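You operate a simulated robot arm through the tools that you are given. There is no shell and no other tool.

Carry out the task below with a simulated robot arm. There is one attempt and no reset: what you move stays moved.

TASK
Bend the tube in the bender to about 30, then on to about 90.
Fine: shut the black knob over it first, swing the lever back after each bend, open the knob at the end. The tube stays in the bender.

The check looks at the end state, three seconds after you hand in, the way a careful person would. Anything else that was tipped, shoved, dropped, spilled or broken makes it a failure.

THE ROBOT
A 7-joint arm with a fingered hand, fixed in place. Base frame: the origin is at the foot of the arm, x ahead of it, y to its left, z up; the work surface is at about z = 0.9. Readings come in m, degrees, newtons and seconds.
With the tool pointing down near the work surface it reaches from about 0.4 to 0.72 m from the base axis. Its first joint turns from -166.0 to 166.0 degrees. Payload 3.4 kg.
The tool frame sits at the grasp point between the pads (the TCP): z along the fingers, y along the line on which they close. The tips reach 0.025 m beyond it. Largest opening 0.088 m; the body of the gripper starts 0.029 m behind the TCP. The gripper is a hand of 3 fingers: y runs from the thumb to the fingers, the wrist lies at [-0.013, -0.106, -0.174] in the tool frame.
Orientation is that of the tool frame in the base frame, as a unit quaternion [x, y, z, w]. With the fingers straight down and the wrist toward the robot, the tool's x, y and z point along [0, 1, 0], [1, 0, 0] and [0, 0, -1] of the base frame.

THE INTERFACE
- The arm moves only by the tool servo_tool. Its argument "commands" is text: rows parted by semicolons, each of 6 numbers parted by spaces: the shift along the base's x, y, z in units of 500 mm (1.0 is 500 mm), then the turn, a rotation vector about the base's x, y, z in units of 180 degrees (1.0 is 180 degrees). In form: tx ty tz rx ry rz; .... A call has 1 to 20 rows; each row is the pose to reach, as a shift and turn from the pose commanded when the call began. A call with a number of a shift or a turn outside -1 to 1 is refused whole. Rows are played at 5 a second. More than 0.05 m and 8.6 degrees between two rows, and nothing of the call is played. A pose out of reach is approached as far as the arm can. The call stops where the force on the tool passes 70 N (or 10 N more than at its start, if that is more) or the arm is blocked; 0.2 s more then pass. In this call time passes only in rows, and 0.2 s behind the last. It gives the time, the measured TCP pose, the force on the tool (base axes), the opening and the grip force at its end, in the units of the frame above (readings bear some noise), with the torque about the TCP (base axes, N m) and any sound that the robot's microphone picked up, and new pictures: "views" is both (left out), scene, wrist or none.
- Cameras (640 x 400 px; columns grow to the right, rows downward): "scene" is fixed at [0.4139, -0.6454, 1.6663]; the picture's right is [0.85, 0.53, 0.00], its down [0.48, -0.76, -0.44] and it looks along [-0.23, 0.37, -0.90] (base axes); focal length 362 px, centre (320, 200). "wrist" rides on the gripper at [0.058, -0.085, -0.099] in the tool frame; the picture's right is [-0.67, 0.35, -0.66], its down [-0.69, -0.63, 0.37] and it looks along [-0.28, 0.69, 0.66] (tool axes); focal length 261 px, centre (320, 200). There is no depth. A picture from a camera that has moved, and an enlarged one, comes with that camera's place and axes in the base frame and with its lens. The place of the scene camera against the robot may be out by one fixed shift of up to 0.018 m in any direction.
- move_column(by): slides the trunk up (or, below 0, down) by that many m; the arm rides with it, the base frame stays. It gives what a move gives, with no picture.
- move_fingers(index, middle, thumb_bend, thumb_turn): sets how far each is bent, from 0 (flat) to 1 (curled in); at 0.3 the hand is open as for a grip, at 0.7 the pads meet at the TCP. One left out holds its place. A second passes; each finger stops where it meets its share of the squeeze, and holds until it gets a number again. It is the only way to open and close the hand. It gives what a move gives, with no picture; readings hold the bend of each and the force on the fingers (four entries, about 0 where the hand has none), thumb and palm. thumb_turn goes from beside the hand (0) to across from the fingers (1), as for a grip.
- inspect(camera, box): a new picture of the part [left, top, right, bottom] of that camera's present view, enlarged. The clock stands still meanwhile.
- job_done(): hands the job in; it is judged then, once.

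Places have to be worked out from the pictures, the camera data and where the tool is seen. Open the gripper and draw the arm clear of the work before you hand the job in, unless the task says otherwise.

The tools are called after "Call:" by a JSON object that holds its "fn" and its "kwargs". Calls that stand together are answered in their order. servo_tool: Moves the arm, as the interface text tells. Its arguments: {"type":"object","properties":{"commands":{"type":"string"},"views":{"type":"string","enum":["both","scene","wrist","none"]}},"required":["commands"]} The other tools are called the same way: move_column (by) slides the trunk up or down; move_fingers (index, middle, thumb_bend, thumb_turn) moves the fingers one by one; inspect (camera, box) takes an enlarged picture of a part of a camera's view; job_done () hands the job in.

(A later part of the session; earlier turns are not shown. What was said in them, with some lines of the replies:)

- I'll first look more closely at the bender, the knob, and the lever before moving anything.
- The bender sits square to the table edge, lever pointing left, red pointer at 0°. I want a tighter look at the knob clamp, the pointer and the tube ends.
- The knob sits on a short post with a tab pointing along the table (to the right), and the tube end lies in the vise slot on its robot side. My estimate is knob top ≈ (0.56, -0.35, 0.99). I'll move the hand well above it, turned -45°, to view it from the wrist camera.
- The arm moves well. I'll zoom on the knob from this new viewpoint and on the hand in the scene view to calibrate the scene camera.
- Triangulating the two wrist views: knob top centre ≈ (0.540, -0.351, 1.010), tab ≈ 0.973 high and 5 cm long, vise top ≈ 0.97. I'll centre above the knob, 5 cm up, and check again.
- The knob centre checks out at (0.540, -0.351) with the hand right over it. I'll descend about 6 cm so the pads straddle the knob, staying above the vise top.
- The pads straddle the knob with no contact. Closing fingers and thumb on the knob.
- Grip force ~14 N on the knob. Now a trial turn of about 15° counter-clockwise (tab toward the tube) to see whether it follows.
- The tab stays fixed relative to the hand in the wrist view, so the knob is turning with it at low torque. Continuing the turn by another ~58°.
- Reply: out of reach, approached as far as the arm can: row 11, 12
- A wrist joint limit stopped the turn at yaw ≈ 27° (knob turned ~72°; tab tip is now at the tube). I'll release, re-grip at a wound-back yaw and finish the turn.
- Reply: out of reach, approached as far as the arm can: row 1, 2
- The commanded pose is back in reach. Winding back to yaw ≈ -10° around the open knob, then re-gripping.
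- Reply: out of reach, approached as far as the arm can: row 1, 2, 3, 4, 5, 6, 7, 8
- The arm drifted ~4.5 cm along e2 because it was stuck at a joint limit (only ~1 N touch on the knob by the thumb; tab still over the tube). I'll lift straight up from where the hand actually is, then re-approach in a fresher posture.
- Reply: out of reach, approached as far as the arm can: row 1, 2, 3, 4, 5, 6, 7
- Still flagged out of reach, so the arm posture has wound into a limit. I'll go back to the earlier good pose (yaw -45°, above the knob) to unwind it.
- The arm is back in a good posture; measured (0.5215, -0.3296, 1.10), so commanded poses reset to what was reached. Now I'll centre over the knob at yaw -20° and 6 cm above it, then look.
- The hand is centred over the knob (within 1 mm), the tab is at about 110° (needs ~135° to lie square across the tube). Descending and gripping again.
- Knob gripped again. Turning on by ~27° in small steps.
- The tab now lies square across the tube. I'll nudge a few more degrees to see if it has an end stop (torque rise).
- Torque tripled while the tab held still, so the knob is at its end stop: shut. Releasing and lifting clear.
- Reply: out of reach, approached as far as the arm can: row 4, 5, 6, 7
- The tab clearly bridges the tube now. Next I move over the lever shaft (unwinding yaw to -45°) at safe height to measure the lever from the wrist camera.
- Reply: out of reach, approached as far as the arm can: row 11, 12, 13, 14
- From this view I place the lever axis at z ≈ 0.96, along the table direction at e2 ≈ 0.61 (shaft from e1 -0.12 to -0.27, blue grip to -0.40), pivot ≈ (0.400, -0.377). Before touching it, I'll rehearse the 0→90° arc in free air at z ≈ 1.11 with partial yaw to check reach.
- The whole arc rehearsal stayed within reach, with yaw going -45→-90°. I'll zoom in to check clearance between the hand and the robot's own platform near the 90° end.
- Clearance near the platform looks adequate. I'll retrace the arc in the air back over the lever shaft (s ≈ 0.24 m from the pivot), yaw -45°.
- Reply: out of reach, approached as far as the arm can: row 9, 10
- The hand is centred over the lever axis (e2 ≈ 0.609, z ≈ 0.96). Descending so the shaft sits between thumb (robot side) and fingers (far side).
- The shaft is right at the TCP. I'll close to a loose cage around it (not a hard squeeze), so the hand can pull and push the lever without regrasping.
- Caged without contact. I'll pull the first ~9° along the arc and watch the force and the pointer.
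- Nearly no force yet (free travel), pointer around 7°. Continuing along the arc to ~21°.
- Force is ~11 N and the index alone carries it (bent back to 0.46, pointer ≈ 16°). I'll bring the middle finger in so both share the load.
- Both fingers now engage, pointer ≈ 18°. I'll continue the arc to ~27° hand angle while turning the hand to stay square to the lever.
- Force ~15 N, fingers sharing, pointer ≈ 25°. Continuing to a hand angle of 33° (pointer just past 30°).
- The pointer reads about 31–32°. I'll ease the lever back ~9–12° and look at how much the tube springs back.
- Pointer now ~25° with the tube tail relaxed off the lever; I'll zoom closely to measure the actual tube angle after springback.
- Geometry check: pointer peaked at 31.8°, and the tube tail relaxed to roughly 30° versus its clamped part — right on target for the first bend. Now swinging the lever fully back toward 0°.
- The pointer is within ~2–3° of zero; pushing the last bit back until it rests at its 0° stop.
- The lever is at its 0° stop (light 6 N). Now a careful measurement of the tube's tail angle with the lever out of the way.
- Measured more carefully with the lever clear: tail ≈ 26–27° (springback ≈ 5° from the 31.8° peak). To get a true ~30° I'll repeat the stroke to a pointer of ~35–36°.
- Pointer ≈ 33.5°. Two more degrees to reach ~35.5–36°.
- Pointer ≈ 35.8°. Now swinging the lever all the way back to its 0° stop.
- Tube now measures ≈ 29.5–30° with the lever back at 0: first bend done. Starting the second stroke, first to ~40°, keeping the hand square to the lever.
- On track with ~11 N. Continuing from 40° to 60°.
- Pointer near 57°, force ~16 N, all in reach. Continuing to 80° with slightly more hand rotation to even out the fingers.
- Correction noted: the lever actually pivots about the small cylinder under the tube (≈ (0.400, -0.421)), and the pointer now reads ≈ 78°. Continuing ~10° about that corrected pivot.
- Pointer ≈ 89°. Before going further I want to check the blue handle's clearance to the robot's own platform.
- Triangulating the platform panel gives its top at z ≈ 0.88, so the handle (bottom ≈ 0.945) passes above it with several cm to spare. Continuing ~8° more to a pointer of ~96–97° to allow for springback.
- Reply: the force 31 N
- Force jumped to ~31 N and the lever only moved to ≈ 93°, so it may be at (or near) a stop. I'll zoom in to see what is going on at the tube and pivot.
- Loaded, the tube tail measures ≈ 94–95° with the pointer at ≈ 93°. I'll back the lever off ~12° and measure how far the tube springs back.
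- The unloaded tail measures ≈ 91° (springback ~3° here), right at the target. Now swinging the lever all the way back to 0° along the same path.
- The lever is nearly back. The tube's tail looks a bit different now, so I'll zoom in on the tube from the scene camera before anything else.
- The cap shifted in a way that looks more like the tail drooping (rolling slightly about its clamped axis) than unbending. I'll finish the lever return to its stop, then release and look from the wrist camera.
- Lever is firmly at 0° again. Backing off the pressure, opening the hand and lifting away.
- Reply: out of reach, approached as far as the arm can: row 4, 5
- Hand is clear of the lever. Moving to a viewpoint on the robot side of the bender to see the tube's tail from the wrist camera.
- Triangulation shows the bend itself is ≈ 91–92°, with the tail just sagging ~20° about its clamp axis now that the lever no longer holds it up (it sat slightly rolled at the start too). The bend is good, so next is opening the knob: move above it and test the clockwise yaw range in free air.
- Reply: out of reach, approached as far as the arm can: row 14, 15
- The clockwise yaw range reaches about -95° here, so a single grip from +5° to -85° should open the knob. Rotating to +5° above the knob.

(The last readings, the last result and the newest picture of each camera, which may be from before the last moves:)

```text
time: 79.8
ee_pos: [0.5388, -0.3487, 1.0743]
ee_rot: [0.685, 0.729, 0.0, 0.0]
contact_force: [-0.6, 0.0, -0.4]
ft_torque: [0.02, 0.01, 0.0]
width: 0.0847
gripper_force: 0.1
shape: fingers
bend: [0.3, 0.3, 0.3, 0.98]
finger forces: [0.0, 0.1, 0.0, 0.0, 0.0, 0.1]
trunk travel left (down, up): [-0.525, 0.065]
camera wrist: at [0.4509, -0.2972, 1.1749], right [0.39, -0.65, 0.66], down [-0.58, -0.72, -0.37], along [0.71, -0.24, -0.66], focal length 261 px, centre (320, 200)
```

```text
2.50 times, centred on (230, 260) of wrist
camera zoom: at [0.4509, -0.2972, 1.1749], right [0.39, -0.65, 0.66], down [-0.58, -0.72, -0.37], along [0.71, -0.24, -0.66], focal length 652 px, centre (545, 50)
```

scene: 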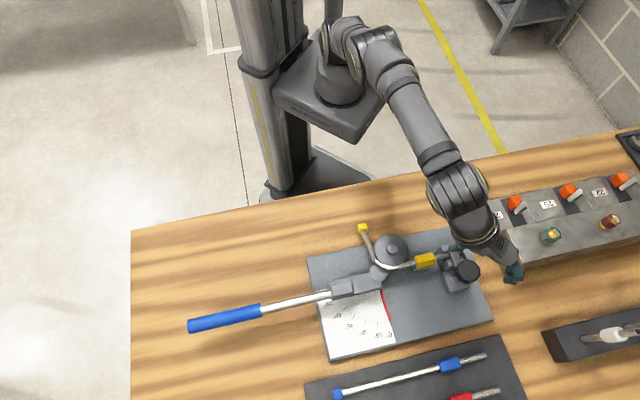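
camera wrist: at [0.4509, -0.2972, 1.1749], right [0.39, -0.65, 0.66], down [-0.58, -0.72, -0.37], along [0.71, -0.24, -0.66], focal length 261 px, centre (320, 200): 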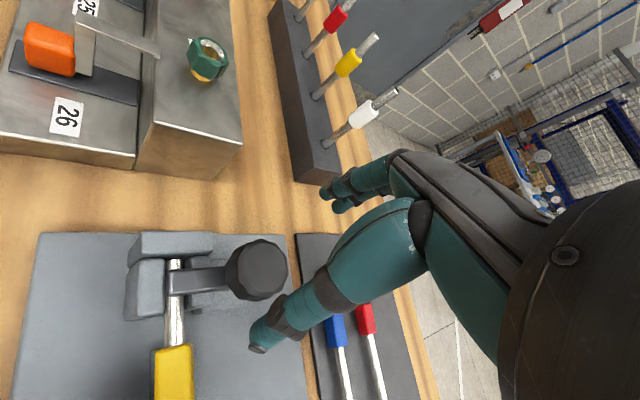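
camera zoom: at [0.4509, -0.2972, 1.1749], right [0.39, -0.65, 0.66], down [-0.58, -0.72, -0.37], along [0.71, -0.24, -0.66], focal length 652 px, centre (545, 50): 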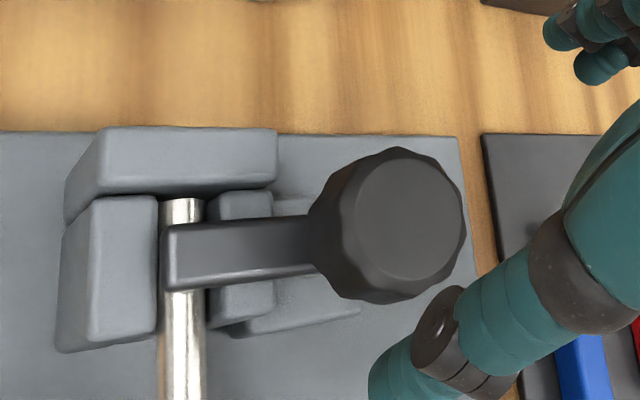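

Centred over the knob; thumb will land ~48° clear of the tab. Descending and gripping.

Call:
{"fn": "servo_tool", "kwargs": {"commands": "0 0 -0.025 0 0 0; 0 0 -0.05 0 0 0; 0 0 -0.075 0 0 0; 0 0 -0.1 0 0 0; 0 0 -0.12 0 0 0; 0 0 -0.139 0 0 0; 0 0 -0.139 0 0 0", "views": "none"}}

Call:
{"fn": "move_fingers", "kwargs": {"index": 0.7, "middle": 0.7, "thumb_bend": 0.7}}

Call:
{"fn": "inspect", "kwargs": {"camera": "wrist", "box": [160, 150, 360, 350]}}

```text
time: 81.4
ee_pos: [0.5391, -0.3496, 1.0051]
ee_rot: [0.685, 0.729, 0.0, 0.0]
contact_force: [0.8, 0.8, -0.5]
ft_torque: [-0.02, -0.04, -0.02]
width: 0.0846
gripper_force: 0.0
shape: fingers
bend: [0.3, 0.3, 0.3, 0.98]
finger forces: [0.0, 0.1, 0.0, 0.1, 0.0, 0.1]
trunk travel left (down, up): [-0.525, 0.065]
```

```text
time: 82.4
ee_pos: [0.5405, -0.3493, 1.0062]
ee_rot: [0.684, 0.729, 0.0, 0.0]
contact_force: [4.2, -0.5, -2.1]
ft_torque: [0.0, -0.08, 0.08]
width: 0.0302
gripper_force: 14.4
shape: fingers
bend: [0.57, 0.61, 0.57, 0.97]
finger forces: [9.3, 6.9, 0.0, 0.0, 12.7, 0.1]
trunk travel left (down, up): [-0.525, 0.065]
```

```text
2.00 times, centred on (260, 250) of wrist
camera zoom: at [0.4519, -0.2969, 1.1058], right [0.39, -0.65, 0.66], down [-0.59, -0.72, -0.37], along [0.71, -0.24, -0.66], focal length 521 px, centre (440, 100)
```

zoom: 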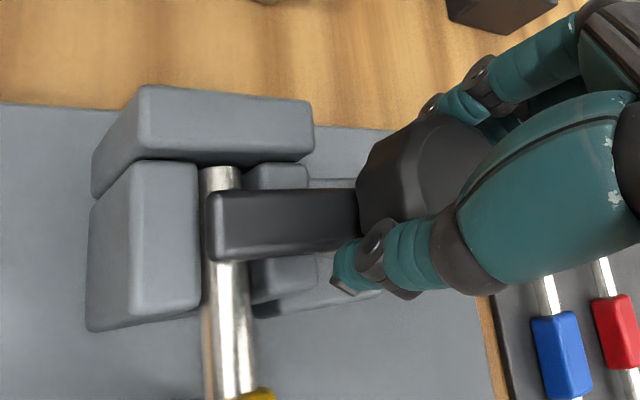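

Gripped. Turning clockwise (opening), first ~45°.

Call:
{"fn": "servo_tool", "kwargs": {"commands": "0 0 0 0 0 -0.025; 0 0 0 0 0 -0.05; 0 0 0 0 0 -0.075; 0 0 0 0 0 -0.1; 0 0 0 0 0 -0.125; 0 0 0 0 0 -0.15; 0 0 0 0 0 -0.175; 0 0 0 0 0 -0.2; 0 0 0 0 0 -0.225; 0 0 0 0 0 -0.25; 0 0 0 0 0 -0.25", "views": "both"}}

Call:
{"fn": "inspect", "kwargs": {"camera": "wrist", "box": [160, 150, 360, 350]}}

```text
time: 84.8
ee_pos: [0.5401, -0.3508, 1.0051]
ee_rot: [0.912, 0.411, -0.001, 0.0]
contact_force: [8.2, -3.4, 3.2]
ft_torque: [-0.02, -0.09, 0.09]
width: 0.0298
gripper_force: 14.3
shape: fingers
bend: [0.56, 0.61, 0.59, 0.97]
finger forces: [11.1, 7.0, 0.1, 0.1, 10.8, 0.1]
trunk travel left (down, up): [-0.525, 0.065]
camera wrist: at [0.5148, -0.2505, 1.1048], right [-0.18, -0.73, 0.66], down [-0.93, -0.1, -0.37], along [0.33, -0.67, -0.66], focal length 261 px, centre (320, 200)
```

scene: 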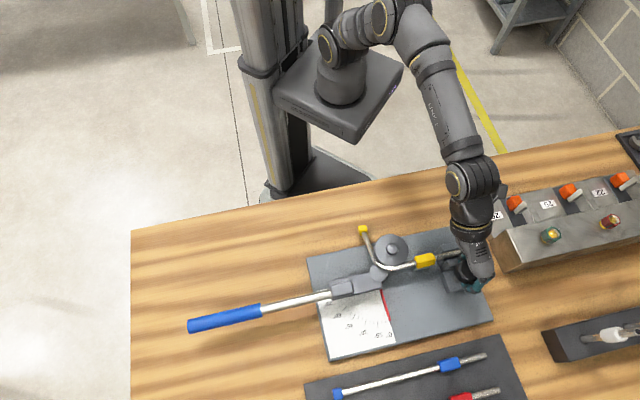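
wrist: 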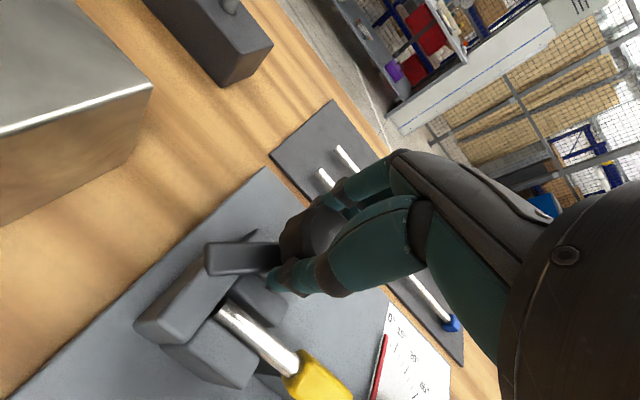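

```text
2.00 times, centred on (260, 250) of wrist
camera zoom: at [0.5148, -0.2505, 1.1048], right [-0.18, -0.73, 0.66], down [-0.93, -0.1, -0.37], along [0.33, -0.67, -0.66], focal length 521 px, centre (440, 100)
```

zoom: 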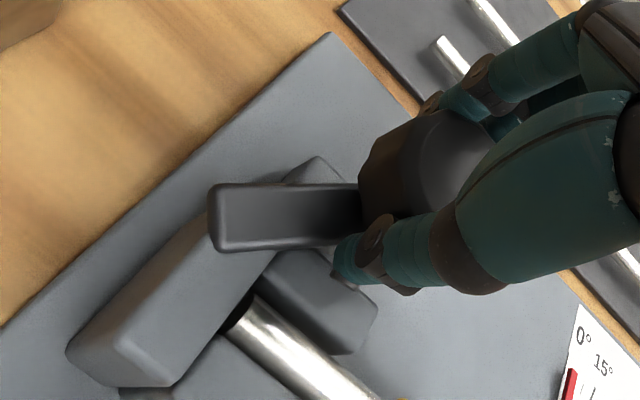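

The tab follows and has left the tube. Turning the remaining ~45°.

Call:
{"fn": "servo_tool", "kwargs": {"commands": "0 0 0 0 0 -0.025; 0 0 0 0 0 -0.05; 0 0 0 0 0 -0.075; 0 0 0 0 0 -0.1; 0 0 0 0 0 -0.125; 0 0 0 0 0 -0.15; 0 0 0 0 0 -0.175; 0 0 0 0 0 -0.2; 0 0 0 0 0 -0.225; 0 0 0 0 0 -0.25; 0 0 0 0 0 -0.25", "views": "both"}}

Call:
{"fn": "inspect", "kwargs": {"camera": "wrist", "box": [160, 150, 360, 350]}}

```text
time: 87.2
ee_pos: [0.5404, -0.3519, 1.0039]
ee_rot: [1.0, 0.03, 0.0, 0.0]
contact_force: [3.0, -7.8, 1.4]
ft_torque: [-0.07, -0.05, 0.03]
width: 0.0298
gripper_force: 14.9
shape: fingers
bend: [0.55, 0.61, 0.6, 0.96]
finger forces: [10.8, 7.4, 0.0, 0.0, 11.5, 0.1]
trunk travel left (down, up): [-0.525, 0.065]
camera wrist: at [0.5929, -0.2623, 1.1046], right [-0.65, -0.39, 0.66], down [-0.72, 0.59, -0.37], along [-0.24, -0.71, -0.66], focal length 261 px, centre (320, 200)
```

scene: 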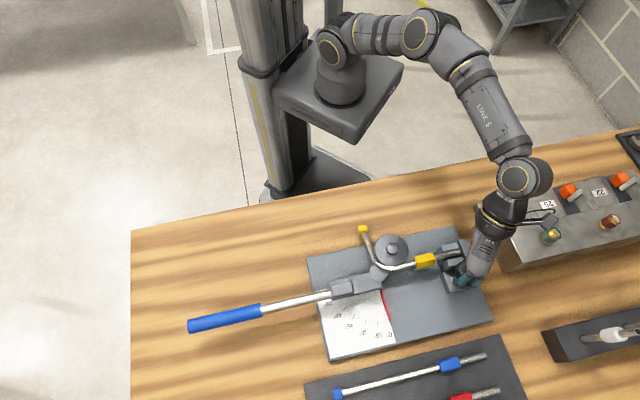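
wrist: 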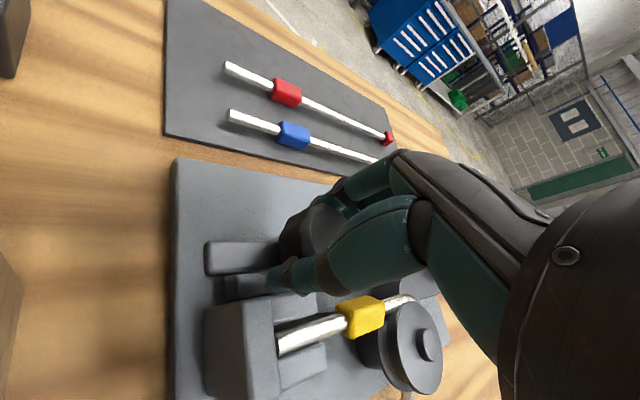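

```text
2.00 times, centred on (260, 250) of wrist
camera zoom: at [0.5929, -0.2623, 1.1046], right [-0.65, -0.39, 0.66], down [-0.72, 0.59, -0.37], along [-0.24, -0.71, -0.66], focal length 521 px, centre (440, 100)
```

zoom: 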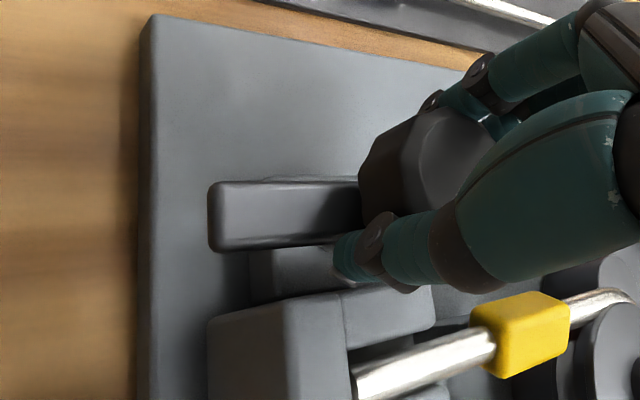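

The tab is now parallel to the tube, as it was at the start. A small extra nudge to make sure it's at the open stop.

Call:
{"fn": "servo_tool", "kwargs": {"commands": "0 0 0 0 0 -0.01; 0 0 0 0 0 -0.02; 0 0 0 0 0 -0.02", "views": "none"}}

Call:
{"fn": "move_fingers", "kwargs": {"index": 0.3, "middle": 0.3, "thumb_bend": 0.3}}

Call:
{"fn": "servo_tool", "kwargs": {"commands": "0 0 0.03 0 0 0; 0 0 0.07 0 0 0; 0 0 0.12 0 0 0; 0 0 0.16 0 0 0; 0 0 0.2 0 0 0.02; 0 0 0.24 0 0 0.05; 0 0 0.28 0 0 0.08; 0 0 0.28 0 0 0.08", "views": "both"}}

Call:
{"fn": "inspect", "kwargs": {"camera": "scene", "box": [330, 205, 510, 325]}}

```text
time: 88.0
ee_pos: [0.54, -0.3506, 1.0041]
ee_rot: [1.0, 0.0, -0.001, 0.0]
contact_force: [2.9, -6.3, 2.4]
ft_torque: [-0.07, -0.06, 0.04]
width: 0.0296
gripper_force: 14.3
shape: fingers
bend: [0.55, 0.61, 0.6, 0.96]
finger forces: [10.5, 7.0, 0.1, 0.0, 11.4, 0.1]
trunk travel left (down, up): [-0.525, 0.065]
```

```text
time: 89.0
ee_pos: [0.5402, -0.3496, 1.0047]
ee_rot: [1.0, 0.0, 0.001, 0.0]
contact_force: [-0.8, 0.1, -0.8]
ft_torque: [0.0, 0.0, 0.04]
width: 0.0846
gripper_force: 0.1
shape: fingers
bend: [0.3, 0.3, 0.3, 0.97]
finger forces: [0.0, 0.0, 0.1, 0.0, 0.0, 0.0]
trunk travel left (down, up): [-0.525, 0.065]
```

```text
time: 90.8
ee_pos: [0.5395, -0.3502, 1.1466]
ee_rot: [0.992, 0.125, -0.001, -0.001]
contact_force: [-0.6, -0.2, 0.6]
ft_torque: [0.02, -0.04, -0.02]
width: 0.0842
gripper_force: 0.2
shape: fingers
bend: [0.3, 0.3, 0.3, 0.97]
finger forces: [0.0, 0.0, 0.0, 0.0, 0.0, 0.1]
trunk travel left (down, up): [-0.525, 0.065]
camera wrist: at [0.574, -0.254, 1.2463], right [-0.56, -0.5, 0.66], down [-0.82, 0.44, -0.37], along [-0.1, -0.74, -0.66], focal length 261 px, centre (320, 200)
```

scene: 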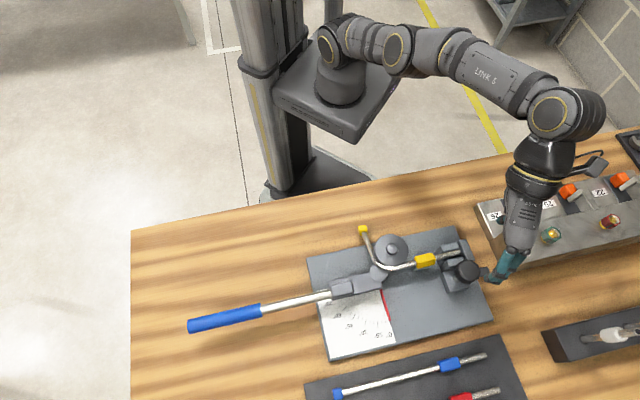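
wrist: 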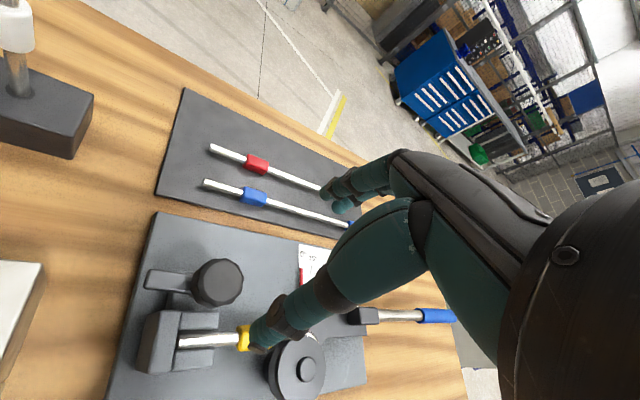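

```text
3.33 times, centred on (420, 265) of scene
camera zoom: at [0.4139, -0.6454, 1.6663], right [0.85, 0.53, 0.0], down [0.48, -0.76, -0.44], along [-0.23, 0.37, -0.9], focal length 1207 px, centre (-13, -17)
```

zoom: 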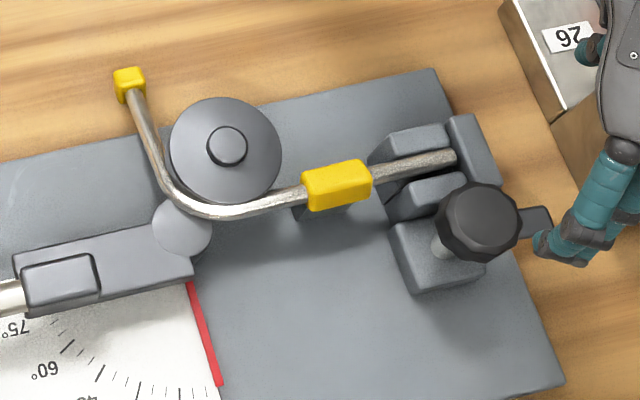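

The knob is open with its tab where it started, the lever is at 0°, and two-view triangulation puts the tube's bend at ≈ 92° (about 90°), still in the bender. Now drawing the open hand up and clear.

Call:
{"fn": "servo_tool", "kwargs": {"commands": "0 0 0.06 0 0 0; -0.04 0.03 0.11 0 0 0.03; -0.1 0.07 0.14 0 0 0.06; -0.16 0.11 0.15 0 0 0.09; -0.22 0.15 0.16 0 0 0.12; -0.28 0.19 0.16 0 0 0.15; -0.34 0.23 0.16 0 0 0.17; -0.36 0.26 0.16 0 0 0.17; -0.36 0.26 0.16 0 0 0.17", "views": "both"}}

Call:
{"fn": "inspect", "kwargs": {"camera": "scene", "box": [180, 205, 510, 400]}}

Call:
{"fn": "inspect", "kwargs": {"camera": "scene", "box": [330, 205, 450, 305]}}

```text
time: 92.8
ee_pos: [0.3617, -0.2212, 1.2272]
ee_rot: [0.924, 0.383, 0.0, 0.001]
contact_force: [0.0, 0.5, -0.7]
ft_torque: [0.04, 0.02, -0.02]
width: 0.0845
gripper_force: 0.1
shape: fingers
bend: [0.3, 0.3, 0.3, 0.97]
finger forces: [0.0, 0.1, 0.0, 0.1, 0.1, 0.0]
out of reach, approached as far as the arm can: row 1
trunk travel left (down, up): [-0.525, 0.065]
camera wrist: at [0.3416, -0.1202, 1.3265], right [-0.23, -0.72, 0.66], down [-0.93, -0.04, -0.37], along [0.29, -0.69, -0.66], focal length 261 px, centre (320, 200)
```

scene: 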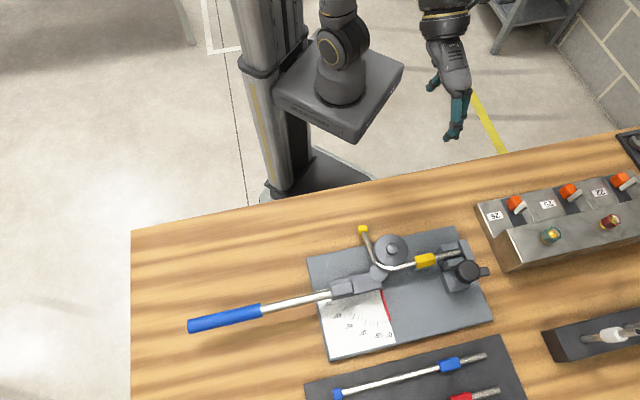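
wrist: 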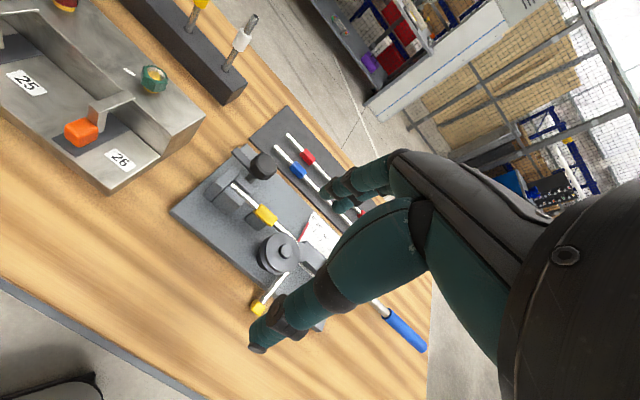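

```text
1.94 times, centred on (345, 302) of scene
camera zoom: at [0.4139, -0.6454, 1.6663], right [0.85, 0.53, 0.0], down [0.48, -0.76, -0.44], along [-0.23, 0.37, -0.9], focal length 702 px, centre (272, 1)
```

zoom: 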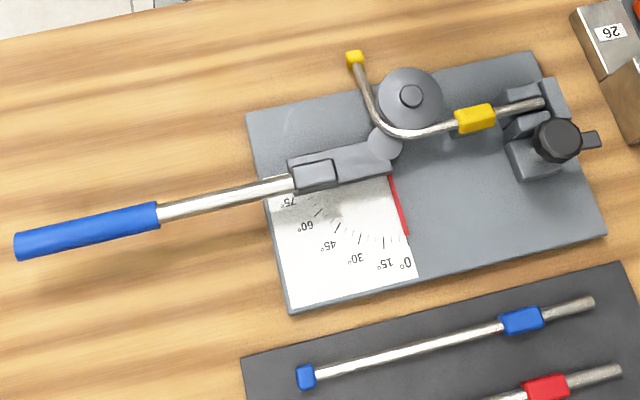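

```text
4.00 times, centred on (390, 255) of scene
camera zoom: at [0.4139, -0.6454, 1.6663], right [0.85, 0.53, 0.0], down [0.48, -0.76, -0.44], along [-0.23, 0.37, -0.9], focal length 1448 px, centre (40, -20)
```

zoom: 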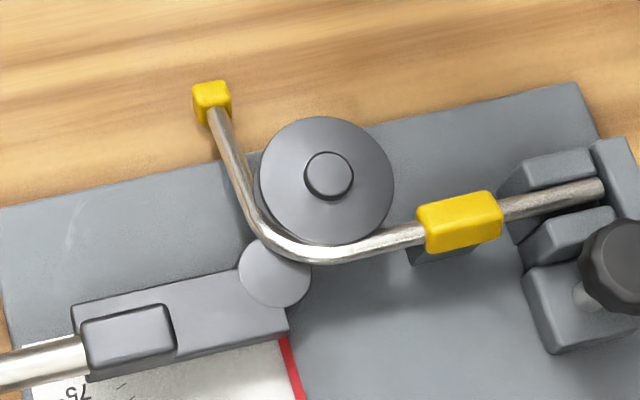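

Final state: lever resting at 0°, knob open with its tab back as it began, the tube bent to about 90° and still in the bender, nothing else disturbed, and the open hand is well clear. Handing in.

Call:
{"fn": "job_done", "kwargs": {}}

```text
The job is handed in.
```

I bent the tube in two stages, to about 30° and then on to about 90°, and handed the job in. I have not seen the check's result.

- **Knob:** I shut it until the tab lay square across the tube and hit its stop. After the last bend I turned it back so the tab points where it did at the start.
- **First bend:** The first stroke sprang back short, to about 26–27°. I swung the lever back and did a second stroke, which left the tube at about 30–32°.
- **Second bend:** The pointer peaked at about 93°. From two camera views the bend is about 92° after springback, give or take 2°.
- **Lever:** It was swung back to its 0° stop after each stroke and is resting there now.
- **Tube:** It is still in the bender. Its free end sags about 23° around the clamped part when the lever isn't holding it up. It looked slightly rolled at the start too, so I left it.

Nothing else looks moved, and the hand is open and clear of the work.
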